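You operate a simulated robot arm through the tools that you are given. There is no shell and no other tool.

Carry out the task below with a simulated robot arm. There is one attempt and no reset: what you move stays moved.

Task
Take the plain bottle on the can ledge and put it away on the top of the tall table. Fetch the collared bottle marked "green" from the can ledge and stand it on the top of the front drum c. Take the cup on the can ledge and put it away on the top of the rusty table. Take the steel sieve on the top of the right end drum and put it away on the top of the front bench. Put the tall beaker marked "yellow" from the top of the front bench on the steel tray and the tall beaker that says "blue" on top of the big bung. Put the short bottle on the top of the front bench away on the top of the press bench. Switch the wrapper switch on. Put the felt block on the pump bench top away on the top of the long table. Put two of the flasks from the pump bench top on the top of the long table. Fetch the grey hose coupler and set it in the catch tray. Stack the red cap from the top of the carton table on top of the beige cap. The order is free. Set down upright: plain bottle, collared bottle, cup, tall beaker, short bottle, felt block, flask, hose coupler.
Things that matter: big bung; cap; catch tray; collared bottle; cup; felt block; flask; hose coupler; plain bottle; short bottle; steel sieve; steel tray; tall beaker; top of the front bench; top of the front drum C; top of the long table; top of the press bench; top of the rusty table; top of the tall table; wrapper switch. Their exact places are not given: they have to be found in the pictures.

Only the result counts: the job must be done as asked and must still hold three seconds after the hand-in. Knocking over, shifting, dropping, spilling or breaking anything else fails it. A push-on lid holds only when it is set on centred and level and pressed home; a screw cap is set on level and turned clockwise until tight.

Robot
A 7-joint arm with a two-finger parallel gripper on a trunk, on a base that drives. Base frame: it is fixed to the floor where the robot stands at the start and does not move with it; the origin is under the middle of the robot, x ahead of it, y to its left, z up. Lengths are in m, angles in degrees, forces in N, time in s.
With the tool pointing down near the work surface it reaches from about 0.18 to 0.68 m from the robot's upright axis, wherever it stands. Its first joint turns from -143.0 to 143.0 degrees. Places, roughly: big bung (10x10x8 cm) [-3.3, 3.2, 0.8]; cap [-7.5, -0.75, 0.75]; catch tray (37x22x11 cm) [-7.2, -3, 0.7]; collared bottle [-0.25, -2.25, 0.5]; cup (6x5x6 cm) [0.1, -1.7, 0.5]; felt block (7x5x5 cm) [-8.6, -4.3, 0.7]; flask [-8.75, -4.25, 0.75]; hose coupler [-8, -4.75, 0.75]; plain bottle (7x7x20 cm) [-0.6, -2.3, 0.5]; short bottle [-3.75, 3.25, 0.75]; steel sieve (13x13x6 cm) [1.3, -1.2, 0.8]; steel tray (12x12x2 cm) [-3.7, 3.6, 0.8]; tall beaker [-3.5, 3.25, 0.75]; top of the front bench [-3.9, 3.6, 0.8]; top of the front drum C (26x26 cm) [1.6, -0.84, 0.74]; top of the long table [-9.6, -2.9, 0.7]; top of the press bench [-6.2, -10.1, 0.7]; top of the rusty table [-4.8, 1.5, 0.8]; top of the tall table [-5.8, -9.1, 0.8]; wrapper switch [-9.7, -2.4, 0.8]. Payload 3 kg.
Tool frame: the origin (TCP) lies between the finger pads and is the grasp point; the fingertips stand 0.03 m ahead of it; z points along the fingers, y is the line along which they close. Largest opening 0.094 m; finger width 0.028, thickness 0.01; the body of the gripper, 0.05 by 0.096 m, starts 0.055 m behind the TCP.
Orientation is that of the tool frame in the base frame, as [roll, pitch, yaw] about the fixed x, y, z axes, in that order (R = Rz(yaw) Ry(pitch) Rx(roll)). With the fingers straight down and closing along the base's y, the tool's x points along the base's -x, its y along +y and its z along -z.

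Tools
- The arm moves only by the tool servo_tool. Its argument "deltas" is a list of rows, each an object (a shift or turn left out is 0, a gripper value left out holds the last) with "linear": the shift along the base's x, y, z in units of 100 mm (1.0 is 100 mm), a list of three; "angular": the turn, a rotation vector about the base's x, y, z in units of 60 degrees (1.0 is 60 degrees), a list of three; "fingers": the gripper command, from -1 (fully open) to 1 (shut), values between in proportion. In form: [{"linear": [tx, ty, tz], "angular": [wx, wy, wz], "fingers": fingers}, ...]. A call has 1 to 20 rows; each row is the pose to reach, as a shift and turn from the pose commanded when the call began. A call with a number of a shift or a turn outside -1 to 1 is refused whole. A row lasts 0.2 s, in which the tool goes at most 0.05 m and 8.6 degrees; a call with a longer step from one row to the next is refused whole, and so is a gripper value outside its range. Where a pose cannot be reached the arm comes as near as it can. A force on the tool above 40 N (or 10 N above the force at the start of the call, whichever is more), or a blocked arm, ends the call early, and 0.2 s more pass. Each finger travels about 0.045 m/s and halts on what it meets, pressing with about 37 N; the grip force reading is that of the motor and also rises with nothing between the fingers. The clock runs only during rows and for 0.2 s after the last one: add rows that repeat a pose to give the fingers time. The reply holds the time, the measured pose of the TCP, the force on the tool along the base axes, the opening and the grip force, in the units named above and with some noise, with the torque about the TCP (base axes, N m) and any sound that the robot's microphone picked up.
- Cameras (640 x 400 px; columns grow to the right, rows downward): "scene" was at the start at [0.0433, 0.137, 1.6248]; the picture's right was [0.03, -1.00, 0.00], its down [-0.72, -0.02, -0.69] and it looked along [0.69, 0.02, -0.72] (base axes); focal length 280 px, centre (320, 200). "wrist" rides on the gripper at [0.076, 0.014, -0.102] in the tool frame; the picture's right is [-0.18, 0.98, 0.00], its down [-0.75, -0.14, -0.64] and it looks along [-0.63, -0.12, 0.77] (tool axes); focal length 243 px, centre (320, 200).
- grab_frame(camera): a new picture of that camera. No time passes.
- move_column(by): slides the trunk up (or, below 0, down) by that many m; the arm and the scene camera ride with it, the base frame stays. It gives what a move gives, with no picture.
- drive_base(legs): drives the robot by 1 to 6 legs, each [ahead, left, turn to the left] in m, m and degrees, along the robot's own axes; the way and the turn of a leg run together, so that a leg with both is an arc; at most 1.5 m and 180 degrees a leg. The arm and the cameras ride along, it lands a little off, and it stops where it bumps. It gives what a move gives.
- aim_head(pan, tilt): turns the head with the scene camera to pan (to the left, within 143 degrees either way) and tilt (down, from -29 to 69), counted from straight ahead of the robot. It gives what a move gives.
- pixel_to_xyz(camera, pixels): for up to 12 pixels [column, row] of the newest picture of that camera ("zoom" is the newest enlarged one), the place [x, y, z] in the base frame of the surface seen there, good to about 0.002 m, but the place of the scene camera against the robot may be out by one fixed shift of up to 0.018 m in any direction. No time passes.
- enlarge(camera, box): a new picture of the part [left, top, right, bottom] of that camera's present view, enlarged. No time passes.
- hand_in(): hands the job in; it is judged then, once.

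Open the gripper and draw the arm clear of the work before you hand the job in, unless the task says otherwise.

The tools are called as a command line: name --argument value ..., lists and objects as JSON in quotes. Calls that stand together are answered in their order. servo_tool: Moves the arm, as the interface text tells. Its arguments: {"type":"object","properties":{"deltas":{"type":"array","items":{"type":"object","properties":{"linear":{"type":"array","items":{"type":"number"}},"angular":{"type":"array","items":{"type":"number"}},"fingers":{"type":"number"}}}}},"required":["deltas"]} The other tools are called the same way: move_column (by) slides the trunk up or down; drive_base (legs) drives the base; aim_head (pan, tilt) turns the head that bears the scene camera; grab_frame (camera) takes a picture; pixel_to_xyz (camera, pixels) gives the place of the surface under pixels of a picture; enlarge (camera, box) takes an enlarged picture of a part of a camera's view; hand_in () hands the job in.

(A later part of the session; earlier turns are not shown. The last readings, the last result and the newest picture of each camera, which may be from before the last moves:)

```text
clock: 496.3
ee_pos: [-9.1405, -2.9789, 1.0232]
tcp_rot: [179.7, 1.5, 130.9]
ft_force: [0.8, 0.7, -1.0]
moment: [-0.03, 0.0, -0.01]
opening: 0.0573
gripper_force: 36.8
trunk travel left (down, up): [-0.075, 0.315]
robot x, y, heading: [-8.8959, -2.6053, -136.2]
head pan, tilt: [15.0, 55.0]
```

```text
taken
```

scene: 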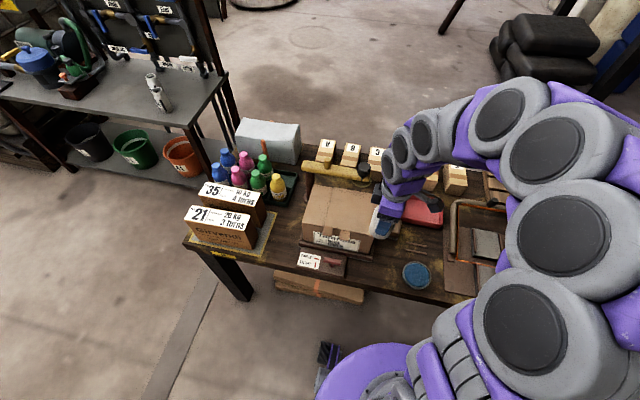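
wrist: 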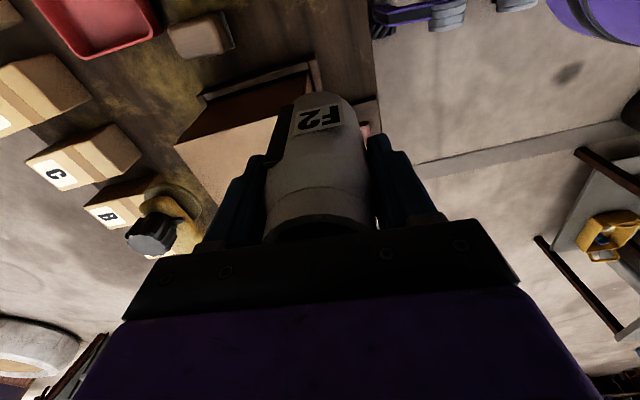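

I'll set F2 at about (-9.215,-2.979). I move over it at height and query the surroundings by wrist once there.

servo_tool --deltas '[{"linear": [-0.2, 0, 0]}, {"linear": [-0.4, 0, 0]}, {"linear": [-0.6, 0, 0]}, {"linear": [-0.745, 0, 0]}, {"linear": [-0.745, 0, -0.4]}, {"linear": [-0.745, 0, -0.8]}, {"linear": [-0.745, 0, -1.0]}, {"linear": [-0.745, 0, -1.0]}]'

grab_frame --camera "wrist"

pixel_to_xyz --camera "wrist" --pixels '[[250, 60], [230, 100], [260, 80], [420, 150], [400, 120], [360, 40], [440, 120]]'

```text
clock: 498.1
ee_pos: [-9.2155, -2.9798, 0.9248]
tcp_rot: [179.7, 1.5, 130.9]
ft_force: [1.1, -1.0, -0.1]
moment: [0.04, 0.02, 0.0]
opening: 0.0573
gripper_force: 36.9
trunk travel left (down, up): [-0.075, 0.315]
robot x, y, heading: [-8.8911, -2.6052, -136.1]
head pan, tilt: [15.0, 55.0]
```

```text
taken
```

wrist: 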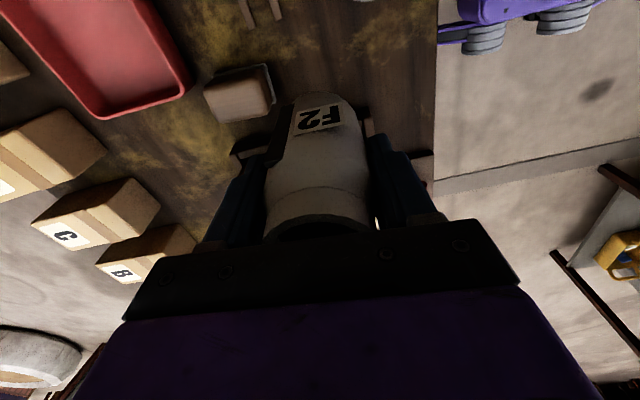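

```text
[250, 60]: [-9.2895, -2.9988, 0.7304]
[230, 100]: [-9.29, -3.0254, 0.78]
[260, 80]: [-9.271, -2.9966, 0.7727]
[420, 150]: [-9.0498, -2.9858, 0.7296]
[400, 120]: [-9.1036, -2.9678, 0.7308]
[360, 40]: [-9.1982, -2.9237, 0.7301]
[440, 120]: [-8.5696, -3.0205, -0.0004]
```

The felt block's front is 2 cm behind where the flask will stand; I shift 4 mm toward me and lower to near contact.

servo_tool --deltas '[{"linear": [0.03, 0.03, 0]}, {"linear": [0.03, 0.03, -0.4]}, {"linear": [0.03, 0.03, -0.8]}, {"linear": [0.03, 0.03, -1.0]}]'

grab_frame --camera "wrist"

servo_tool --deltas '[{"linear": [0, 0, -0.1]}, {"linear": [0, 0, -0.16]}, {"linear": [0, 0, -0.19]}, {"linear": [0, 0, -0.21]}, {"linear": [0, 0, -0.225]}]'

```text
clock: 499.1
ee_pos: [-9.2103, -2.9758, 0.8232]
tcp_rot: [179.7, 1.5, 131.0]
ft_force: [0.2, -0.1, 0.1]
moment: [-0.03, 0.02, -0.03]
opening: 0.057
gripper_force: 36.5
trunk travel left (down, up): [-0.075, 0.315]
robot x, y, heading: [-8.8988, -2.6055, -136.3]
head pan, tilt: [15.0, 55.0]
```

```text
taken
```

wrist: 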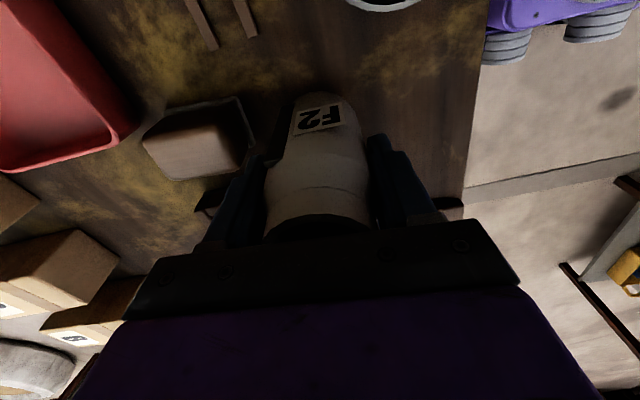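

```text
clock: 500.3
ee_pos: [-9.2115, -2.9765, 0.8033]
tcp_rot: [179.8, 1.6, 130.9]
ft_force: [2.5, 2.6, 19.7]
moment: [0.22, 0.24, -0.03]
opening: 0.057
gripper_force: 37.0
trunk travel left (down, up): [-0.075, 0.315]
robot x, y, heading: [-8.8941, -2.6063, -136.0]
head pan, tilt: [15.0, 55.0]
```

Contact. I relieve 1 mm, open slightly (0.07), and lift straight up.

servo_tool --deltas '[{"linear": [0, 0, 0.01]}, {"linear": [0, 0, 0.01], "fingers": -0.3}, {"linear": [0, 0, 0.01], "fingers": -0.48}, {"linear": [0, 0, 0.01], "fingers": -0.48}, {"linear": [0, 0, 0.1]}, {"linear": [0, 0, 0.3]}, {"linear": [0, 0, 0.6]}, {"linear": [0, 0, 1.0]}]'

servo_tool --deltas '[{"linear": [0, 0, 0.4]}, {"linear": [0, 0, 0.8]}, {"linear": [0, 0, 1.0], "fingers": -1}]'

grab_frame --camera "wrist"

```text
clock: 502.1
ee_pos: [-9.2108, -2.9772, 0.9021]
tcp_rot: [179.6, 1.5, 130.9]
ft_force: [0.4, 0.5, -0.2]
moment: [0.02, -0.03, 0.02]
opening: 0.0697
gripper_force: 0.0
trunk travel left (down, up): [-0.075, 0.315]
robot x, y, heading: [-8.8916, -2.6076, -135.9]
head pan, tilt: [15.0, 55.0]
```

```text
clock: 502.9
ee_pos: [-9.2096, -2.976, 1.0027]
tcp_rot: [179.6, 1.5, 130.9]
ft_force: [-0.3, 0.3, 0.0]
moment: [0.0, 0.02, -0.01]
opening: 0.0942
gripper_force: 0.0
trunk travel left (down, up): [-0.075, 0.315]
robot x, y, heading: [-8.8925, -2.6078, -136.3]
head pan, tilt: [15.0, 55.0]
```

```text
taken
```

wrist: 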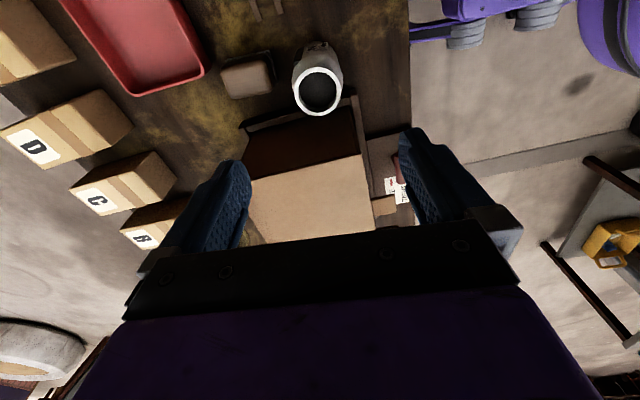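

F2 stands well. I go back to the pump bench for F3, keeping the tool yaw at 130°.

drive_base --legs '[[-0.25, 0, 0], [0, 0.815, 0], [0.734, 0.604, 0]]'

grab_frame --camera "wrist"

```text
clock: 513.2
ee_pos: [-8.5727, -4.3291, 1.0024]
tcp_rot: [179.5, 1.7, 130.8]
ft_force: [0.0, 0.1, -0.3]
moment: [-0.01, -0.01, 0.01]
opening: 0.0941
gripper_force: 0.0
trunk travel left (down, up): [-0.075, 0.315]
robot x, y, heading: [-8.2532, -3.9607, -135.9]
head pan, tilt: [15.0, 55.0]
```

```text
taken
```

wrist: 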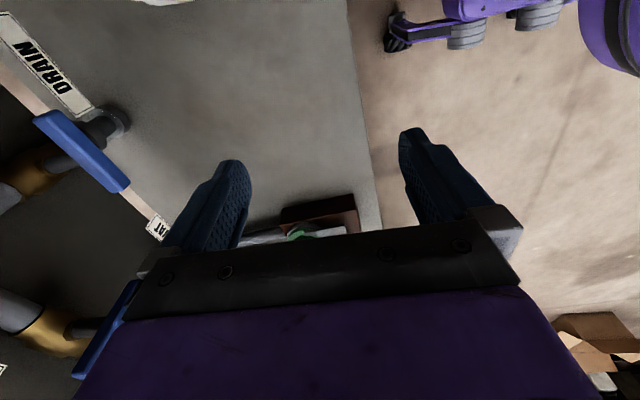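

I move the tool above F3's measured place (-8.763,-4.331) and verify from there.

servo_tool --deltas '[{"linear": [-0.4, 0, 0]}, {"linear": [-0.8, 0, 0]}, {"linear": [-1.0, 0, 0]}]'

servo_tool --deltas '[{"linear": [-0.4, 0, 0]}, {"linear": [-0.8, -0.02, 0]}, {"linear": [-0.9, -0.02, -0.4]}, {"linear": [-0.9, -0.02, -0.8]}, {"linear": [-0.9, -0.02, -0.8]}]'

grab_frame --camera "wrist"

grab_frame --camera "scene"

```text
clock: 514.0
ee_pos: [-8.6729, -4.3284, 1.005]
tcp_rot: [179.7, 1.6, 130.9]
ft_force: [-0.2, 0.1, 0.1]
moment: [-0.01, -0.01, 0.04]
opening: 0.0938
gripper_force: 0.0
trunk travel left (down, up): [-0.075, 0.315]
robot x, y, heading: [-8.2556, -3.9623, -136.2]
head pan, tilt: [15.0, 55.0]
```

```text
clock: 515.2
ee_pos: [-8.7606, -4.33, 0.9233]
tcp_rot: [179.8, 1.6, 130.8]
ft_force: [-0.3, -0.2, -0.7]
moment: [0.02, -0.01, -0.03]
opening: 0.0943
gripper_force: 0.1
trunk travel left (down, up): [-0.075, 0.315]
robot x, y, heading: [-8.2539, -3.9637, -136.3]
head pan, tilt: [15.0, 55.0]
```

```text
taken
```

wrist: 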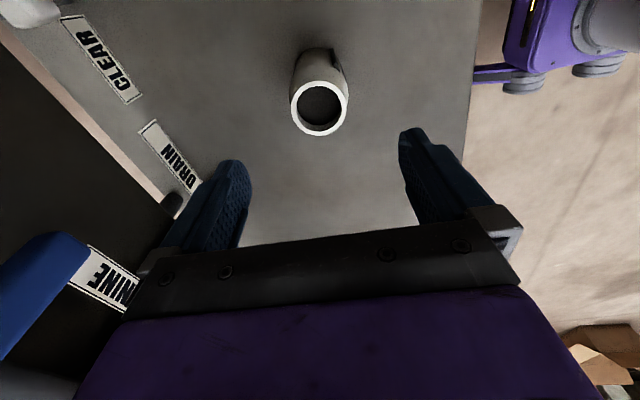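

```text
taken
```

scene: 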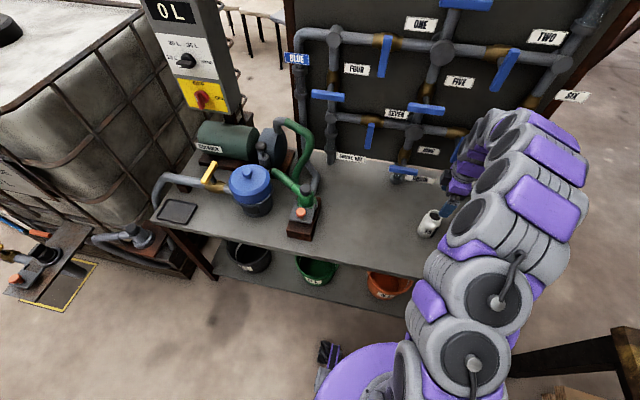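

F3 is centred. I check the board's levers and labels on the back side ((60,280), (110,275), (175,205)) against the gripper.

pixel_to_xyz --camera "wrist" --pixels '[[60, 270], [85, 240], [110, 270], [178, 205], [165, 160], [30, 360], [130, 170], [320, 90]]'

```text
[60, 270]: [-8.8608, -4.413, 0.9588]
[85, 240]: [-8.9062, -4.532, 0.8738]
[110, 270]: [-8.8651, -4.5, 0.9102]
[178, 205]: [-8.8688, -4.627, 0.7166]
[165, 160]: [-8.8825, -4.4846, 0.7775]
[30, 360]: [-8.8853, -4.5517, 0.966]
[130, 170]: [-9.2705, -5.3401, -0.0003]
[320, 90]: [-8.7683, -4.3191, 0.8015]
```

The lever is ~0.13 m behind, clear. I descend to 0.773, grip and lift.

servo_tool --deltas '[{"linear": [-0.02, 0, -0.4]}, {"linear": [-0.02, 0, -0.8]}, {"linear": [-0.02, 0, -1.0]}]'

servo_tool --deltas '[{"linear": [0, 0, -0.3]}, {"linear": [0, 0, -0.5]}, {"linear": [0, 0, -0.5], "fingers": -0.5}, {"linear": [0, 0, -0.5], "fingers": 0}, {"linear": [0, 0, -0.5], "fingers": 0.5}, {"linear": [0, 0, -0.5], "fingers": 1}, {"linear": [0, 0, -0.5], "fingers": 1}, {"linear": [0, 0, -0.5], "fingers": 1}]'

servo_tool --deltas '[{"linear": [0, 0, 0.05]}, {"linear": [0, 0, 0.2]}, {"linear": [0, 0, 0.4]}, {"linear": [0, 0, 0.6]}, {"linear": [0, 0, 0.8]}, {"linear": [0, 0, 1.0]}]'

grab_frame --camera "wrist"

```text
clock: 516.0
ee_pos: [-8.7653, -4.3308, 0.822]
tcp_rot: [179.7, 1.5, 130.8]
ft_force: [-0.1, 0.4, 0.3]
moment: [0.03, 0.0, -0.01]
opening: 0.094
gripper_force: 0.1
trunk travel left (down, up): [-0.075, 0.315]
robot x, y, heading: [-8.2545, -3.9647, -136.2]
head pan, tilt: [15.0, 55.0]
```

```text
clock: 517.8
ee_pos: [-8.7653, -4.3307, 0.7728]
tcp_rot: [179.7, 1.6, 130.8]
ft_force: [-1.3, 0.0, -0.1]
moment: [-0.02, 0.01, -0.01]
opening: 0.0571
gripper_force: 36.8
trunk travel left (down, up): [-0.075, 0.315]
robot x, y, heading: [-8.2513, -3.9634, -136.1]
head pan, tilt: [15.0, 55.0]
```

```text
clock: 519.2
ee_pos: [-8.7641, -4.3309, 0.8733]
tcp_rot: [179.6, 1.6, 130.8]
ft_force: [0.6, -0.4, 0.0]
moment: [0.02, 0.01, -0.03]
opening: 0.0572
gripper_force: 36.6
trunk travel left (down, up): [-0.075, 0.315]
robot x, y, heading: [-8.2546, -3.9603, -136.0]
head pan, tilt: [15.0, 55.0]
```

```text
taken
```

wrist: 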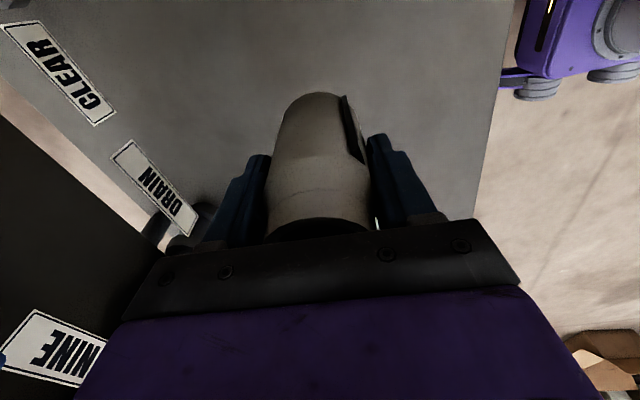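

F3 is held. I draw it back toward me and up to z≈1.02, then drive to the long table.

servo_tool --deltas '[{"linear": [0.15, 0.15, 0.2]}, {"linear": [0.3, 0.3, 0.4]}, {"linear": [0.5, 0.4, 0.7]}, {"linear": [0.7, 0.4, 1.0]}, {"linear": [1.0, 0.4, 1.0]}]'

servo_tool --deltas '[{"linear": [0.3, 0, 0.2]}, {"linear": [0.6, 0, 0.5]}, {"linear": [1.0, 0, 0.5]}]'

drive_base --legs '[[-0.734, -0.604, 0], [0, -0.815, 0], [0.25, 0, 0]]'

grab_frame --camera "wrist"

```text
clock: 520.4
ee_pos: [-8.6624, -4.2914, 0.9717]
tcp_rot: [179.8, 1.6, 130.8]
ft_force: [-1.2, 0.5, -1.2]
moment: [0.01, -0.01, 0.02]
opening: 0.0571
gripper_force: 37.1
trunk travel left (down, up): [-0.075, 0.315]
robot x, y, heading: [-8.2498, -3.964, -136.2]
head pan, tilt: [15.0, 55.0]
```

```text
clock: 521.2
ee_pos: [-8.5609, -4.2929, 1.0226]
tcp_rot: [179.9, 1.5, 130.8]
ft_force: [0.3, -0.1, -0.2]
moment: [0.0, 0.03, 0.01]
opening: 0.0571
gripper_force: 37.0
trunk travel left (down, up): [-0.075, 0.315]
robot x, y, heading: [-8.2488, -3.9607, -136.2]
head pan, tilt: [15.0, 55.0]
```

```text
clock: 531.6
ee_pos: [-9.1949, -2.9353, 1.0227]
tcp_rot: [179.7, 1.5, 131.5]
ft_force: [0.2, -0.5, -0.3]
moment: [0.03, 0.06, -0.01]
opening: 0.0571
gripper_force: 37.1
trunk travel left (down, up): [-0.075, 0.315]
robot x, y, heading: [-8.8948, -2.6002, -135.2]
head pan, tilt: [15.0, 55.0]
```

```text
taken
```

wrist: 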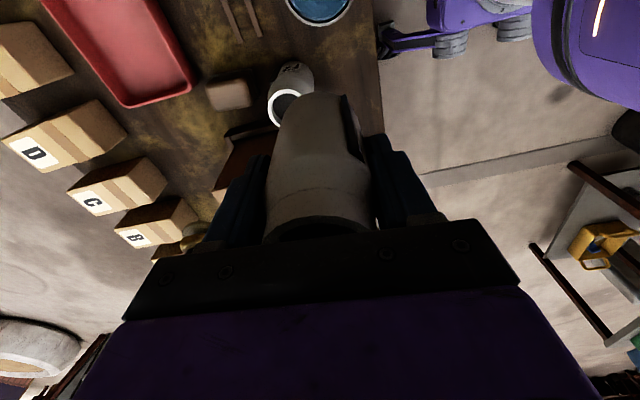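

I verify the table's front edge and bowl here before placing F3 at about (-9.167,-2.903).

pixel_to_xyz --camera "wrist" --pixels '[[376, 60], [372, 40], [378, 90], [290, 15], [320, 24], [345, 5], [285, 120], [312, 85], [360, 85]]'

```text
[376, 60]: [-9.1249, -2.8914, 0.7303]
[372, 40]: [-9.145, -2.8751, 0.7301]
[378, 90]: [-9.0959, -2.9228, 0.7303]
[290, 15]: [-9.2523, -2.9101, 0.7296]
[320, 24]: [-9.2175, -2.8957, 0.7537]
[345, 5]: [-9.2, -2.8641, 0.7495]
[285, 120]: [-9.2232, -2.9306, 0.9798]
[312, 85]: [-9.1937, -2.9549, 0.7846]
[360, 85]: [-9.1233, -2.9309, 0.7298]
```

Edge at I=8.41, margins fine. I move over the spot, lower to z≈0.83, and look.

servo_tool --deltas '[{"linear": [0.28, 0.32, 0]}, {"linear": [0.28, 0.32, -0.4]}, {"linear": [0.28, 0.32, -0.8]}, {"linear": [0.28, 0.32, -1.0]}]'

servo_tool --deltas '[{"linear": [0, 0, -0.35]}, {"linear": [0, 0, -0.7]}, {"linear": [0, 0, -0.95]}]'

grab_frame --camera "wrist"

aim_head --pan 10 --tilt 55

grab_frame --camera "scene"

```text
clock: 532.6
ee_pos: [-9.1647, -2.9043, 0.9212]
tcp_rot: [179.7, 1.4, 131.5]
ft_force: [0.6, 0.4, -0.9]
moment: [0.02, 0.02, -0.04]
opening: 0.0572
gripper_force: 36.8
trunk travel left (down, up): [-0.075, 0.315]
robot x, y, heading: [-8.8932, -2.5955, -135.3]
head pan, tilt: [15.0, 55.0]
```

```text
clock: 533.4
ee_pos: [-9.1661, -2.9032, 0.8275]
tcp_rot: [179.7, 1.5, 131.6]
ft_force: [0.0, -0.4, 0.0]
moment: [-0.02, 0.02, -0.05]
opening: 0.057
gripper_force: 36.9
trunk travel left (down, up): [-0.075, 0.315]
robot x, y, heading: [-8.8885, -2.6022, -135.1]
head pan, tilt: [15.0, 55.0]
```

```text
taken
```

wrist: 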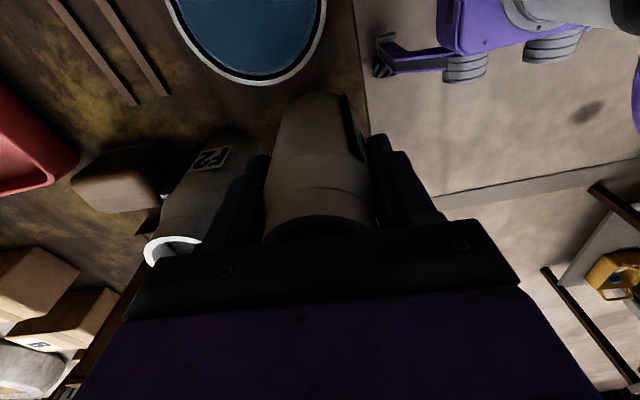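

```text
clock: 534.0
ee_pos: [-9.1662, -2.9017, 0.8287]
tcp_rot: [179.8, 1.5, 131.4]
ft_force: [0.2, 0.2, -0.6]
moment: [0.01, 0.0, 0.02]
opening: 0.0571
gripper_force: 37.0
trunk travel left (down, up): [-0.075, 0.315]
robot x, y, heading: [-8.8903, -2.5998, -135.5]
head pan, tilt: [10.0, 55.0]
```

```text
taken
```

scene: 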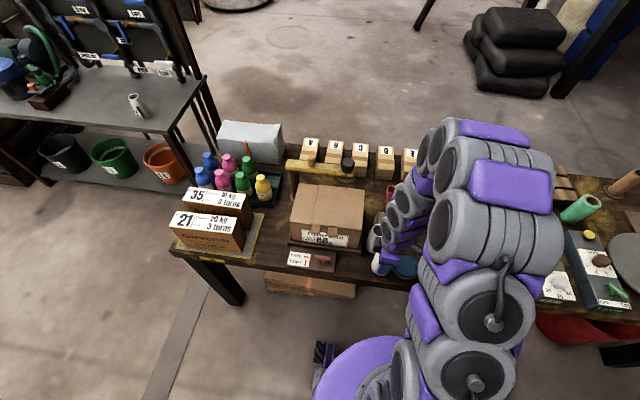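

F2 is clear of the palm by ~1 cm. I lower the last 2.5 cm in small steps.

servo_tool --deltas '[{"linear": [0, 0, -0.1]}, {"linear": [0, 0, -0.18]}, {"linear": [0, 0, -0.22]}, {"linear": [0, 0, -0.24]}, {"linear": [0, 0, -0.255]}, {"linear": [0, 0, -0.265]}]'

```text
clock: 535.4
ee_pos: [-9.1648, -2.9026, 0.8019]
tcp_rot: [179.8, 1.5, 131.5]
ft_force: [0.7, 1.4, 13.1]
moment: [-0.06, 0.13, 0.04]
opening: 0.057
gripper_force: 36.8
trunk travel left (down, up): [-0.075, 0.315]
robot x, y, heading: [-8.8915, -2.6018, -135.3]
head pan, tilt: [10.0, 55.0]
```

Contact at 13 N. I open slightly (0.068) and lift straight up.

servo_tool --deltas '[{"linear": [0, 0, 0.005]}, {"linear": [0, 0, 0.005], "fingers": -0.3}, {"linear": [0, 0, 0.005], "fingers": -0.46}, {"linear": [0, 0, 0.005], "fingers": -0.46}, {"linear": [0, 0, 0.1]}, {"linear": [0, 0, 0.3]}, {"linear": [0, 0, 0.6]}, {"linear": [0, 0, 1.0]}]'

servo_tool --deltas '[{"linear": [0, 0, 0.4]}, {"linear": [0, 0, 0.8]}, {"linear": [0, 0, 1.0], "fingers": -1}]'

grab_frame --camera "wrist"

enlarge --camera "scene" --box '[280, 160, 440, 300]'

```text
clock: 537.2
ee_pos: [-9.1654, -2.9014, 0.9023]
tcp_rot: [179.9, 1.5, 131.6]
ft_force: [0.1, -0.1, -0.1]
moment: [0.01, -0.01, 0.02]
opening: 0.0685
gripper_force: 0.1
trunk travel left (down, up): [-0.075, 0.315]
robot x, y, heading: [-8.8912, -2.602, -135.3]
head pan, tilt: [10.0, 55.0]
```

```text
clock: 538.0
ee_pos: [-9.1663, -2.903, 1.0014]
tcp_rot: [179.7, 1.5, 131.6]
ft_force: [0.1, 0.2, -0.8]
moment: [-0.01, 0.0, 0.0]
opening: 0.0942
gripper_force: 0.1
trunk travel left (down, up): [-0.075, 0.315]
robot x, y, heading: [-8.8912, -2.6011, -135.3]
head pan, tilt: [10.0, 55.0]
```

```text
taken
```

wrist: 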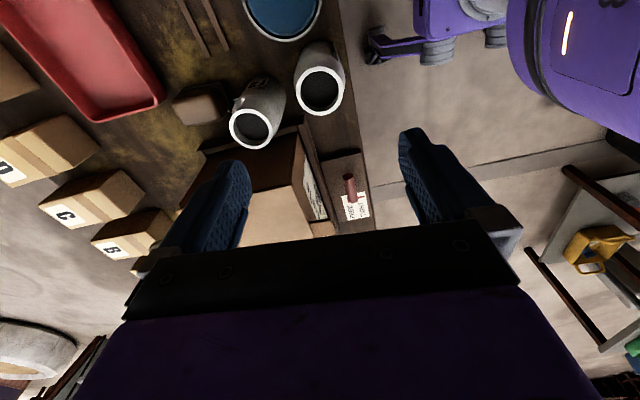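

```text
2.86 times, centred on (360, 230) of scene
```

zoom: 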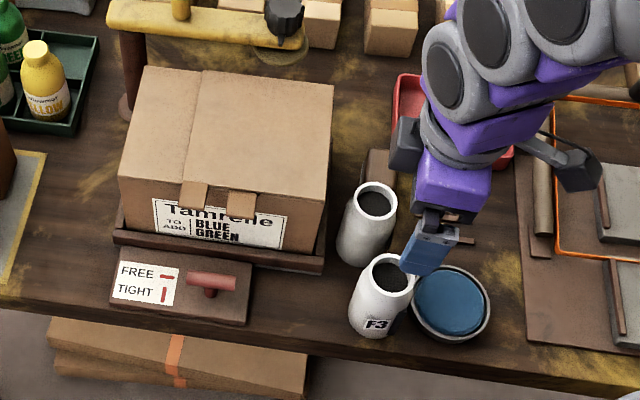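

Both flasks are placed. Next the grey hose coupler: I rotate the tool back, return to the pump bench and look at its left part.

servo_tool --deltas '[{"linear": [0.2, 0.2, 0.2], "angular": [0, 0, -0.13]}, {"linear": [0.3, 0.3, 0.3], "angular": [0, 0, -0.26]}, {"linear": [0.3, 0.3, 0.3], "angular": [0, 0, -0.39]}, {"linear": [0.3, 0.3, 0.3], "angular": [0, 0, -0.52]}, {"linear": [0.3, 0.3, 0.3], "angular": [0, 0, -0.65]}, {"linear": [0.3, 0.3, 0.3], "angular": [0, 0, -0.78]}, {"linear": [0.3, 0.3, 0.3], "angular": [0, 0, -0.91]}, {"linear": [0.3, 0.3, 0.3], "angular": [0, 0, -1.0]}]'

servo_tool --deltas '[{"angular": [0, 0, -0.13]}, {"angular": [0, 0, -0.26]}, {"angular": [0, 0, -0.39]}, {"angular": [0, 0, -0.49]}]'

drive_base --legs '[[-0.35, 0, 0], [0, 0.9, 0], [0.3, 0.4, 0]]'

aim_head --pan 20 --tilt 35

grab_frame --camera "scene"

enlarge --camera "scene" --box '[80, 120, 400, 320]'

```text
clock: 539.8
ee_pos: [-9.1361, -2.8724, 1.0331]
tcp_rot: [179.7, 1.4, 71.3]
ft_force: [-0.1, 0.2, 0.6]
moment: [-0.02, 0.02, 0.03]
opening: 0.0941
gripper_force: 0.1
trunk travel left (down, up): [-0.075, 0.315]
robot x, y, heading: [-8.8908, -2.5977, -135.0]
head pan, tilt: [10.0, 55.0]
```

```text
clock: 540.8
ee_pos: [-9.1353, -2.8728, 1.0318]
tcp_rot: [179.9, 1.5, 42.0]
ft_force: [-0.5, 0.0, -0.5]
moment: [-0.02, 0.01, -0.01]
opening: 0.0939
gripper_force: 0.1
trunk travel left (down, up): [-0.075, 0.315]
robot x, y, heading: [-8.8898, -2.6007, -135.1]
head pan, tilt: [10.0, 55.0]
```

```text
clock: 550.0
ee_pos: [-8.1756, -3.7654, 1.0323]
tcp_rot: [179.7, 1.5, 42.6]
ft_force: [-0.4, 0.7, 0.3]
moment: [-0.02, 0.01, -0.04]
opening: 0.0939
gripper_force: 0.1
trunk travel left (down, up): [-0.075, 0.315]
robot x, y, heading: [-7.9312, -3.4899, -134.8]
head pan, tilt: [10.0, 55.0]
```

```text
clock: 550.9
ee_pos: [-8.1728, -3.7648, 1.0312]
tcp_rot: [179.8, 1.5, 42.7]
ft_force: [-0.5, -0.3, 0.4]
moment: [-0.01, -0.01, -0.01]
opening: 0.0938
gripper_force: 0.0
trunk travel left (down, up): [-0.075, 0.315]
robot x, y, heading: [-7.9288, -3.4912, -134.9]
head pan, tilt: [20.0, 35.0]
```

```text
taken
```

scene: 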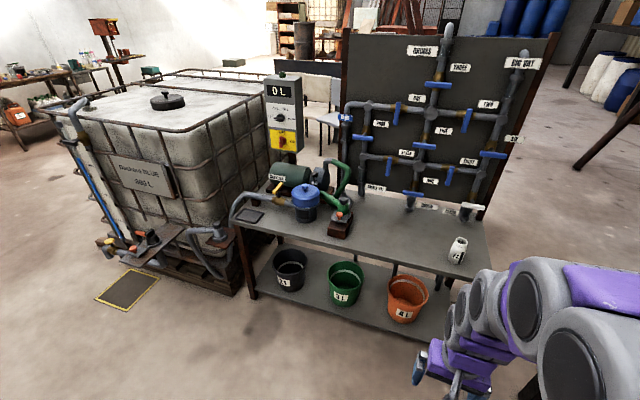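

```text
2.00 times, centred on (240, 220) of scene
```

zoom: 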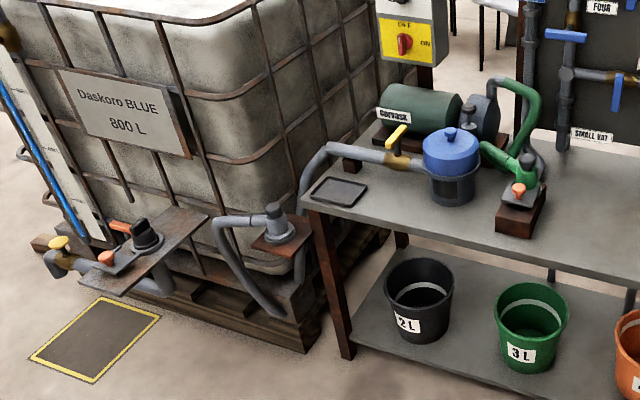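

The candidate is the grey fitting at zoom (278,215). I measure it and others, and enlarge.

pixel_to_xyz --camera "zoom" --pixels '[[278, 210], [275, 235], [255, 220], [290, 245], [225, 230], [240, 290], [147, 235], [525, 165], [520, 195], [340, 190], [300, 205], [320, 345]]'

enlarge --camera "scene" --box '[170, 180, 270, 290]'

```text
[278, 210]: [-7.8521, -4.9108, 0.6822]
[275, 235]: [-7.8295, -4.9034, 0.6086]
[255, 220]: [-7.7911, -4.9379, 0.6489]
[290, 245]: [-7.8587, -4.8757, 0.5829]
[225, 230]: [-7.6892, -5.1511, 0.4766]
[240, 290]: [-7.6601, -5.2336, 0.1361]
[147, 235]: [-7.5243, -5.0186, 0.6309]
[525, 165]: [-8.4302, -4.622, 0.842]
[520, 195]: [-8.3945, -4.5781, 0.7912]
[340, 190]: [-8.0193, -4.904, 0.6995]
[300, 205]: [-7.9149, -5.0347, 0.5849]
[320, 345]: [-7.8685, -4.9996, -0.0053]
```

```text
3.64 times, centred on (220, 235) of scene
```

zoom: 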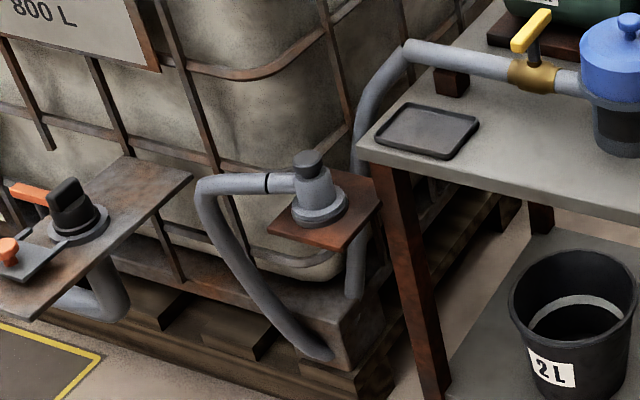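

The grey coupler rests on a small bracket at about (-7.85,-4.91,0.65), with a hose. I drive closer, to about (-7.5,-4.4), and look again.

drive_base --legs '[[0, 0.947, 0], [0.34, 0, 7]]'

grab_frame --camera "wrist"

aim_head --pan 10 --tilt 50

grab_frame --camera "scene"

```text
clock: 557.6
ee_pos: [-7.6946, -4.712, 1.0323]
tcp_rot: [180.0, 1.5, 50.2]
ft_force: [0.2, 0.3, -0.5]
moment: [0.01, -0.01, 0.01]
opening: 0.0942
gripper_force: 0.1
trunk travel left (down, up): [-0.075, 0.315]
robot x, y, heading: [-7.4918, -4.4087, -127.5]
head pan, tilt: [20.0, 35.0]
```

```text
taken
```

wrist: 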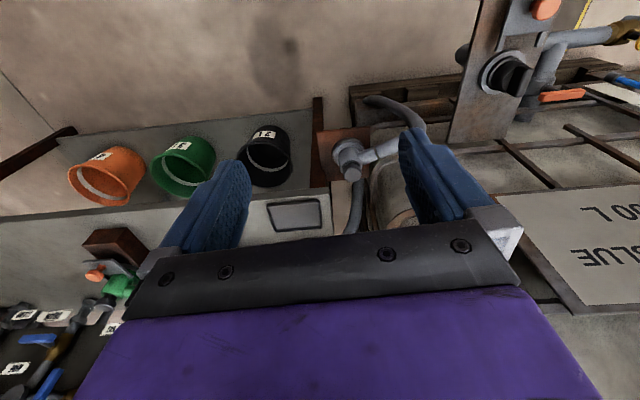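

```text
clock: 558.4
ee_pos: [-7.6943, -4.7105, 1.0319]
tcp_rot: [-179.9, 1.5, 50.2]
ft_force: [-0.1, 0.3, -0.1]
moment: [-0.02, 0.01, 0.0]
opening: 0.094
gripper_force: 0.2
trunk travel left (down, up): [-0.075, 0.315]
robot x, y, heading: [-7.4895, -4.4079, -127.3]
head pan, tilt: [10.0, 50.0]
```

```text
taken
```

scene: 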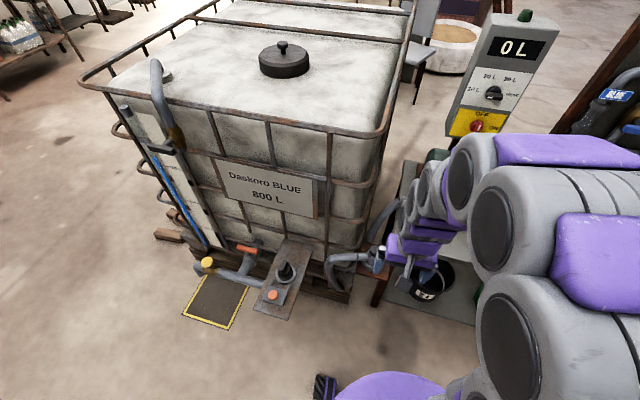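

The coupler is at wrist (350,152). I enlarge and measure it.

enlarge --camera "wrist" --box '[300, 85, 440, 215]'

pixel_to_xyz --camera "zoom" --pixels '[[228, 255], [215, 205], [250, 215], [190, 215], [230, 230], [290, 225], [340, 205], [400, 130], [270, 330], [150, 220], [205, 260], [240, 275]]'

```text
3.08 times, centred on (370, 150) of wrist
```

zoom: 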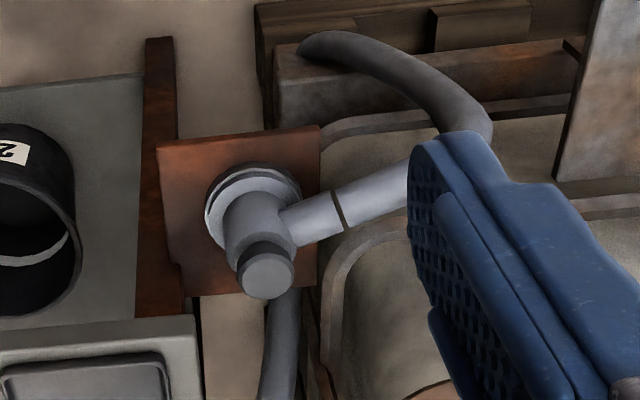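

```text
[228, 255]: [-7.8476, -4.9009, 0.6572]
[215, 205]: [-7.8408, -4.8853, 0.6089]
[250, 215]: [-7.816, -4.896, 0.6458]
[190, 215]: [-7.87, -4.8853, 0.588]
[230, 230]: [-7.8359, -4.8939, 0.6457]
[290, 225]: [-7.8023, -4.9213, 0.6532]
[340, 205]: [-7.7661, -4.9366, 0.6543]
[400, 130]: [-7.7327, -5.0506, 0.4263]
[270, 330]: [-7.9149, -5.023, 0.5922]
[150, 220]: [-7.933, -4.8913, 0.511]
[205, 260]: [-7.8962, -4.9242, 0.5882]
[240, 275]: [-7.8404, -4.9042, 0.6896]
```

The coupler: flange on the plate at z≈0.59, knob top z≈0.69, hose barb pointing left-near. I sample its knob and body more precisely.

enlarge --camera "wrist" --box '[325, 125, 385, 190]'

pixel_to_xyz --camera "zoom" --pixels '[[230, 300], [180, 290], [285, 290], [230, 255], [230, 335], [190, 190], [280, 190], [230, 130], [130, 130], [330, 110], [210, 240], [250, 240]]'

```text
6.15 times, centred on (355, 158) of wrist
```

zoom: 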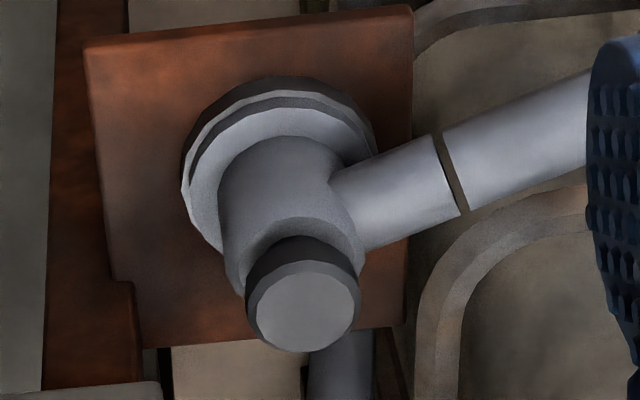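

```text
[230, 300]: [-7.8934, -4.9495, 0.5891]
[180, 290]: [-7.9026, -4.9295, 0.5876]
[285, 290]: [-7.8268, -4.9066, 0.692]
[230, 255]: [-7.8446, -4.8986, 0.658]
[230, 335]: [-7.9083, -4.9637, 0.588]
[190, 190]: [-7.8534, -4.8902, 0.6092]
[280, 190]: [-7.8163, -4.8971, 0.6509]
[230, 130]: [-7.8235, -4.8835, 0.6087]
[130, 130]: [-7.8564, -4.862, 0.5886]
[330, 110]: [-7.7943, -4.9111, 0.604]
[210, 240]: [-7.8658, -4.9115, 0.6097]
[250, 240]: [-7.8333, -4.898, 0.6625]
```

Coupler axis ≈(-7.828,-4.915); I'll grip its body/knob with fingers perpendicular to the barb (yaw ≈ −25°). I rotate and move above it.

servo_tool --deltas '[{"linear": [0, 0, 0], "angular": [0, 0, -0.125]}, {"linear": [0, 0, 0], "angular": [0, 0, -0.25]}, {"linear": [-0.2, -0.3, 0], "angular": [0, 0, -0.375]}, {"linear": [-0.4, -0.6, 0], "angular": [0, 0, -0.5]}, {"linear": [-0.6, -0.9, 0], "angular": [0, 0, -0.625]}, {"linear": [-0.66, -1.0, 0], "angular": [0, 0, -0.75]}, {"linear": [-0.66, -1.0, 0], "angular": [0, 0, -0.875]}, {"linear": [-0.66, -1.0, 0], "angular": [0, 0, -1.0]}]'

servo_tool --deltas '[{"linear": [-0.2, -0.3, 0], "angular": [0, 0, -0.125]}, {"linear": [-0.4, -0.6, -0.2], "angular": [0, 0, -0.25]}, {"linear": [-0.66, -0.95, -0.4], "angular": [0, 0, -0.25]}, {"linear": [-0.68, -1.0, -0.8], "angular": [0, 0, -0.25]}, {"linear": [-0.68, -1.0, -1.0], "angular": [0, 0, -0.25]}]'

grab_frame --camera "wrist"

grab_frame --camera "scene"

```text
clock: 560.2
ee_pos: [-7.7604, -4.8109, 1.0315]
tcp_rot: [-180.0, 1.6, -9.9]
ft_force: [0.4, 0.0, 0.1]
moment: [-0.03, 0.01, 0.0]
opening: 0.094
gripper_force: 0.0
trunk travel left (down, up): [-0.075, 0.315]
robot x, y, heading: [-7.4904, -4.4067, -127.6]
head pan, tilt: [10.0, 50.0]
```

```text
clock: 561.4
ee_pos: [-7.8285, -4.9106, 0.9319]
tcp_rot: [-179.9, 1.6, -24.9]
ft_force: [0.1, -1.3, -0.4]
moment: [0.0, -0.02, -0.01]
opening: 0.094
gripper_force: 0.0
trunk travel left (down, up): [-0.075, 0.315]
robot x, y, heading: [-7.4906, -4.4044, -127.7]
head pan, tilt: [10.0, 50.0]
```

```text
taken
```

wrist: 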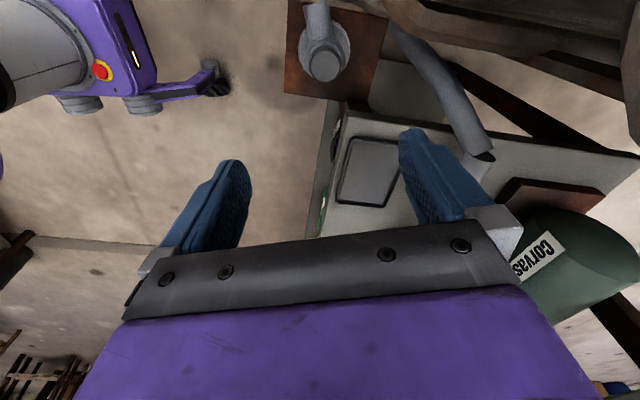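

```text
taken
```

scene: 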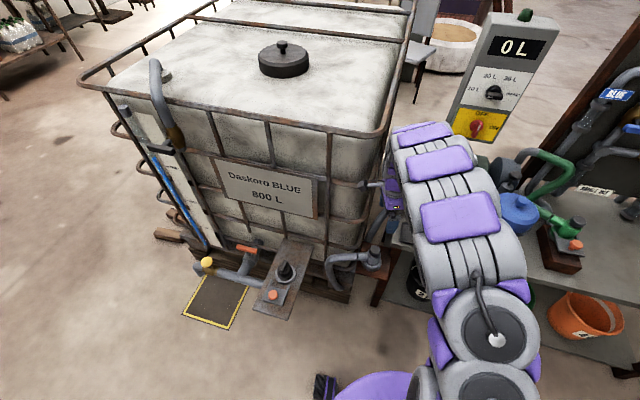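

The coupler's knob is at wrist (325,64) with the barb pointing up-image (aligned). I measure the knob.

enlarge --camera "wrist" --box '[280, 0, 380, 100]'

pixel_to_xyz --camera "zoom" --pixels '[[340, 255], [280, 250], [400, 255], [340, 220], [340, 310], [330, 130], [320, 60], [290, 120], [355, 120], [440, 220], [240, 200]]'

```text
4.00 times, centred on (330, 50) of wrist
```

zoom: 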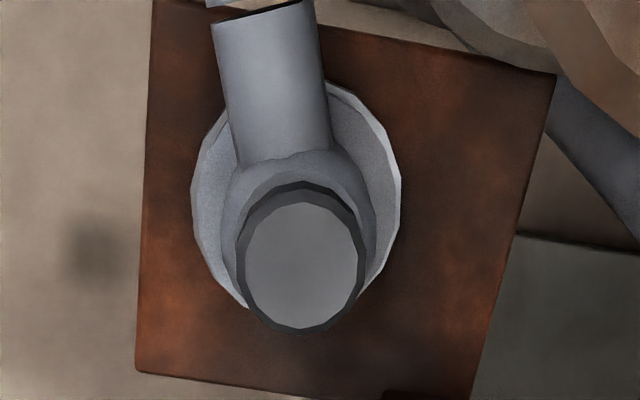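

```text
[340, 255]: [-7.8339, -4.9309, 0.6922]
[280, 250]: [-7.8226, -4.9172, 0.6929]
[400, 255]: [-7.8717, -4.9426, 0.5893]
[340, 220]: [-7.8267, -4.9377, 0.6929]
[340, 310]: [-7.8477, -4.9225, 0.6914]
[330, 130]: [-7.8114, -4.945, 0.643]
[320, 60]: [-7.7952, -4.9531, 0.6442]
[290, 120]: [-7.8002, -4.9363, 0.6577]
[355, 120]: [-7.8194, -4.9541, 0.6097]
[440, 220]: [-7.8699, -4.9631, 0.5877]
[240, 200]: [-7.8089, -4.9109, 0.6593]
```

Knob centre (-7.830,-4.920). I shift and descend to z≈0.73, then check.

servo_tool --deltas '[{"linear": [-0.015, -0.09, 0]}, {"linear": [-0.015, -0.09, -0.4]}, {"linear": [-0.015, -0.09, -0.8]}, {"linear": [-0.015, -0.09, -1.0]}]'

servo_tool --deltas '[{"linear": [0, 0, -0.4]}, {"linear": [0, 0, -0.8]}, {"linear": [0, 0, -1.0]}]'

grab_frame --camera "wrist"

```text
clock: 562.4
ee_pos: [-7.8307, -4.9194, 0.8318]
tcp_rot: [179.9, 1.6, -24.8]
ft_force: [-0.1, -0.2, -0.1]
moment: [-0.01, -0.01, 0.03]
opening: 0.094
gripper_force: 0.0
trunk travel left (down, up): [-0.075, 0.315]
robot x, y, heading: [-7.4864, -4.406, -127.3]
head pan, tilt: [10.0, 50.0]
```

```text
clock: 563.2
ee_pos: [-7.8295, -4.9199, 0.7308]
tcp_rot: [179.9, 1.6, -24.9]
ft_force: [0.6, 0.3, 1.3]
moment: [0.02, 0.0, 0.01]
opening: 0.0939
gripper_force: 0.2
trunk travel left (down, up): [-0.075, 0.315]
robot x, y, heading: [-7.49, -4.4063, -127.3]
head pan, tilt: [10.0, 50.0]
```

```text
taken
```

wrist: 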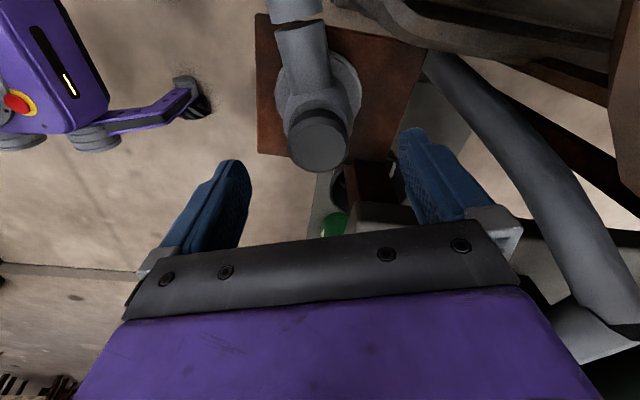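

I check the hose section at (480,110)-(560,210) against the far finger before descending further.

pixel_to_xyz --camera "wrist" --pixels '[[450, 90], [480, 120], [520, 170], [560, 230], [375, 170], [360, 190], [430, 60], [318, 140]]'

```text
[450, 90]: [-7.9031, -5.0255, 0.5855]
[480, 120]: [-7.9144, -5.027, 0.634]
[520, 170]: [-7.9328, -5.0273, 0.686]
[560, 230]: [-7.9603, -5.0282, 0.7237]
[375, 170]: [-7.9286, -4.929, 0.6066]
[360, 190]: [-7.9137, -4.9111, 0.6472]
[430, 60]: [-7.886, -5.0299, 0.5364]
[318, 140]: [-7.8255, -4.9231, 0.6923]
```

Clear. I descend to 0.653 and close on the coupler's body.

servo_tool --deltas '[{"linear": [0, 0, -0.3]}, {"linear": [0, 0, -0.6]}, {"linear": [0, 0, -0.77]}]'

grab_frame --camera "wrist"

servo_tool --deltas '[{"fingers": -0.5}, {"fingers": 0}, {"fingers": 0.5}, {"fingers": 1}, {"fingers": 1}, {"fingers": 1}, {"fingers": 1}]'

```text
clock: 564.0
ee_pos: [-7.83, -4.9195, 0.6537]
tcp_rot: [180.0, 1.5, -24.8]
ft_force: [0.0, -0.5, -0.2]
moment: [0.01, 0.01, 0.0]
opening: 0.0942
gripper_force: 0.1
trunk travel left (down, up): [-0.075, 0.315]
robot x, y, heading: [-7.4893, -4.4107, -127.5]
head pan, tilt: [10.0, 50.0]
```

```text
taken
```

wrist: 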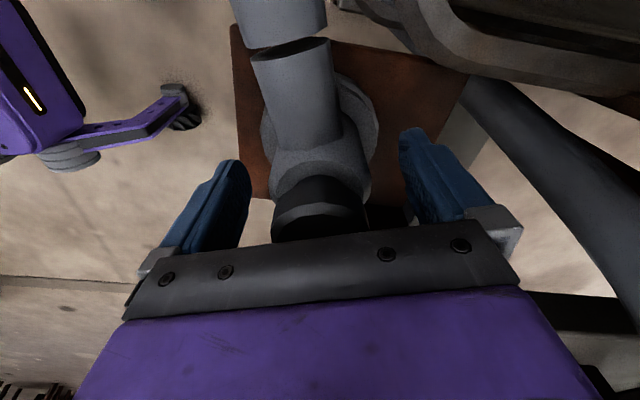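

```text
clock: 565.6
ee_pos: [-7.8296, -4.9192, 0.6548]
tcp_rot: [-179.9, 1.6, -24.8]
ft_force: [0.3, -1.0, 0.0]
moment: [0.04, -0.03, -0.02]
opening: 0.0531
gripper_force: 37.2
trunk travel left (down, up): [-0.075, 0.315]
robot x, y, heading: [-7.4877, -4.4063, -127.6]
head pan, tilt: [10.0, 50.0]
```

Opening 0.053, wider than expected; I look at what the fingers hold.

grab_frame --camera "wrist"

enlarge --camera "scene" --box '[320, 200, 440, 300]'

```text
taken
```

wrist: 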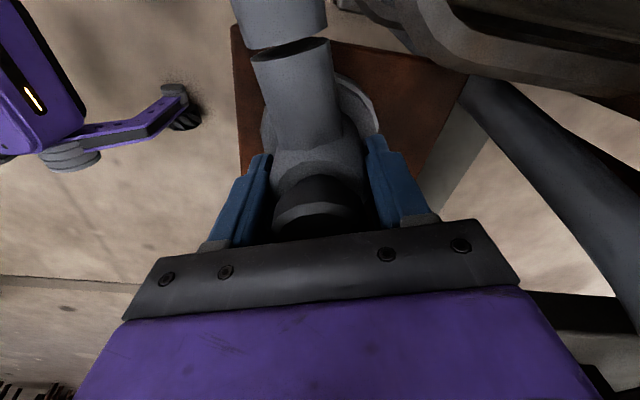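

```text
4.00 times, centred on (380, 250) of scene
```

zoom: 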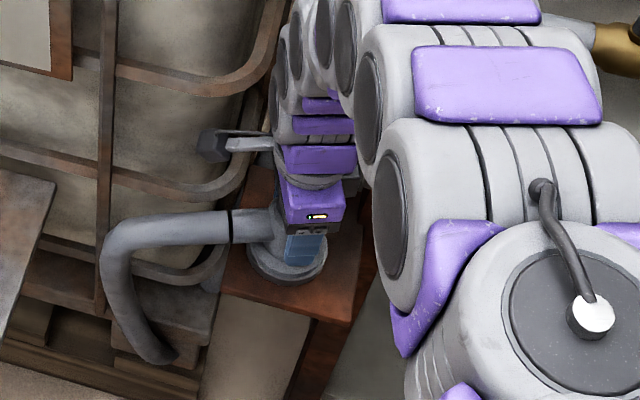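

The body is gripped well. I lift slowly 4 cm and watch force and hose.

servo_tool --deltas '[{"linear": [0, 0, 0.05]}, {"linear": [0, 0, 0.1]}, {"linear": [0, 0, 0.2]}, {"linear": [0, 0, 0.3]}, {"linear": [0, 0, 0.4]}]'

grab_frame --camera "wrist"

enlarge --camera "scene" --box '[320, 200, 440, 300]'

```text
clock: 566.8
ee_pos: [-7.8304, -4.9204, 0.6941]
tcp_rot: [-180.0, 1.6, -24.8]
ft_force: [-0.3, 0.2, -0.6]
moment: [-0.01, -0.01, -0.01]
opening: 0.0529
gripper_force: 37.0
trunk travel left (down, up): [-0.075, 0.315]
robot x, y, heading: [-7.4897, -4.4133, -127.4]
head pan, tilt: [10.0, 50.0]
```

```text
taken
```

wrist: 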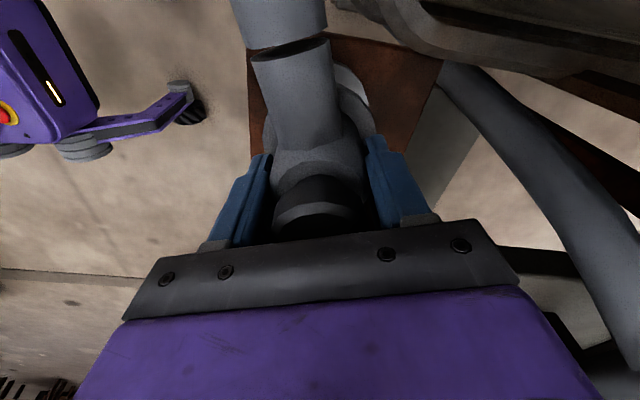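

```text
4.00 times, centred on (380, 250) of scene
```

zoom: 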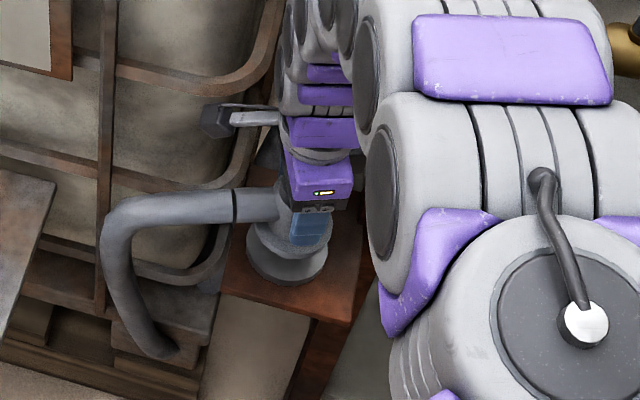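

The coupler came off its seat with the hose following. I lift further to z≈0.9 and watch.

servo_tool --deltas '[{"linear": [0, 0, 0.3]}, {"linear": [0, 0, 0.6]}, {"linear": [0.1, 0.12, 0.9]}, {"linear": [0.2, 0.25, 1.0]}, {"linear": [0.35, 0.5, 1.0]}]'

servo_tool --deltas '[{"linear": [0.1, 0.2, 0.3]}, {"linear": [0.25, 0.4, 0.6]}, {"linear": [0.4, 0.6, 0.9]}, {"linear": [0.5, 0.8, 1.0]}]'

grab_frame --camera "scene"

grab_frame --camera "wrist"

```text
clock: 568.0
ee_pos: [-7.7942, -4.8702, 0.7936]
tcp_rot: [179.8, 1.6, -24.9]
ft_force: [0.2, 0.3, -2.2]
moment: [0.0, 0.04, -0.01]
opening: 0.0532
gripper_force: 36.8
trunk travel left (down, up): [-0.075, 0.315]
robot x, y, heading: [-7.4923, -4.4129, -127.7]
head pan, tilt: [10.0, 50.0]
```

```text
clock: 569.0
ee_pos: [-7.7432, -4.7902, 0.895]
tcp_rot: [-179.9, 1.6, -24.9]
ft_force: [-0.7, -0.2, -0.8]
moment: [0.01, 0.03, 0.0]
opening: 0.0534
gripper_force: 37.4
trunk travel left (down, up): [-0.075, 0.315]
robot x, y, heading: [-7.4871, -4.4082, -127.2]
head pan, tilt: [10.0, 50.0]
```

```text
taken
```

scene: 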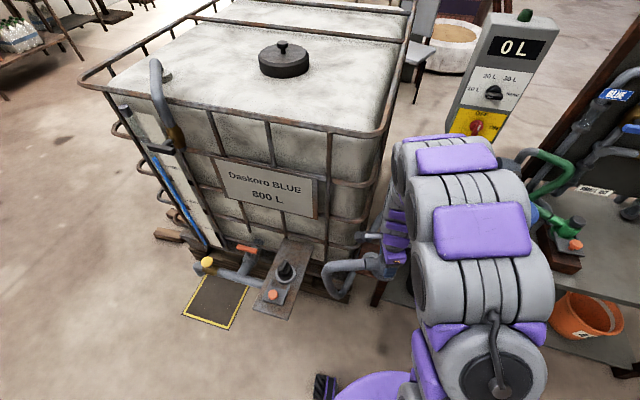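

```text
taken
```

wrist: 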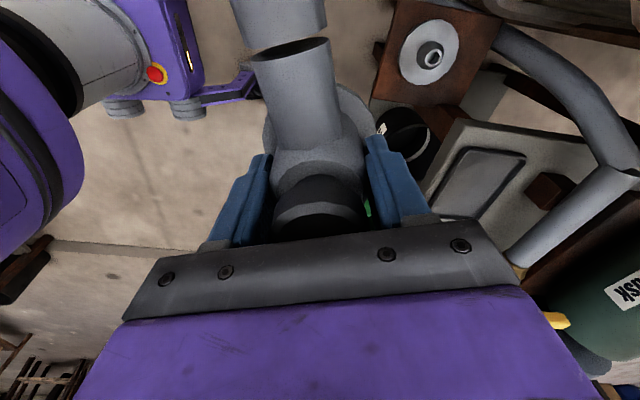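

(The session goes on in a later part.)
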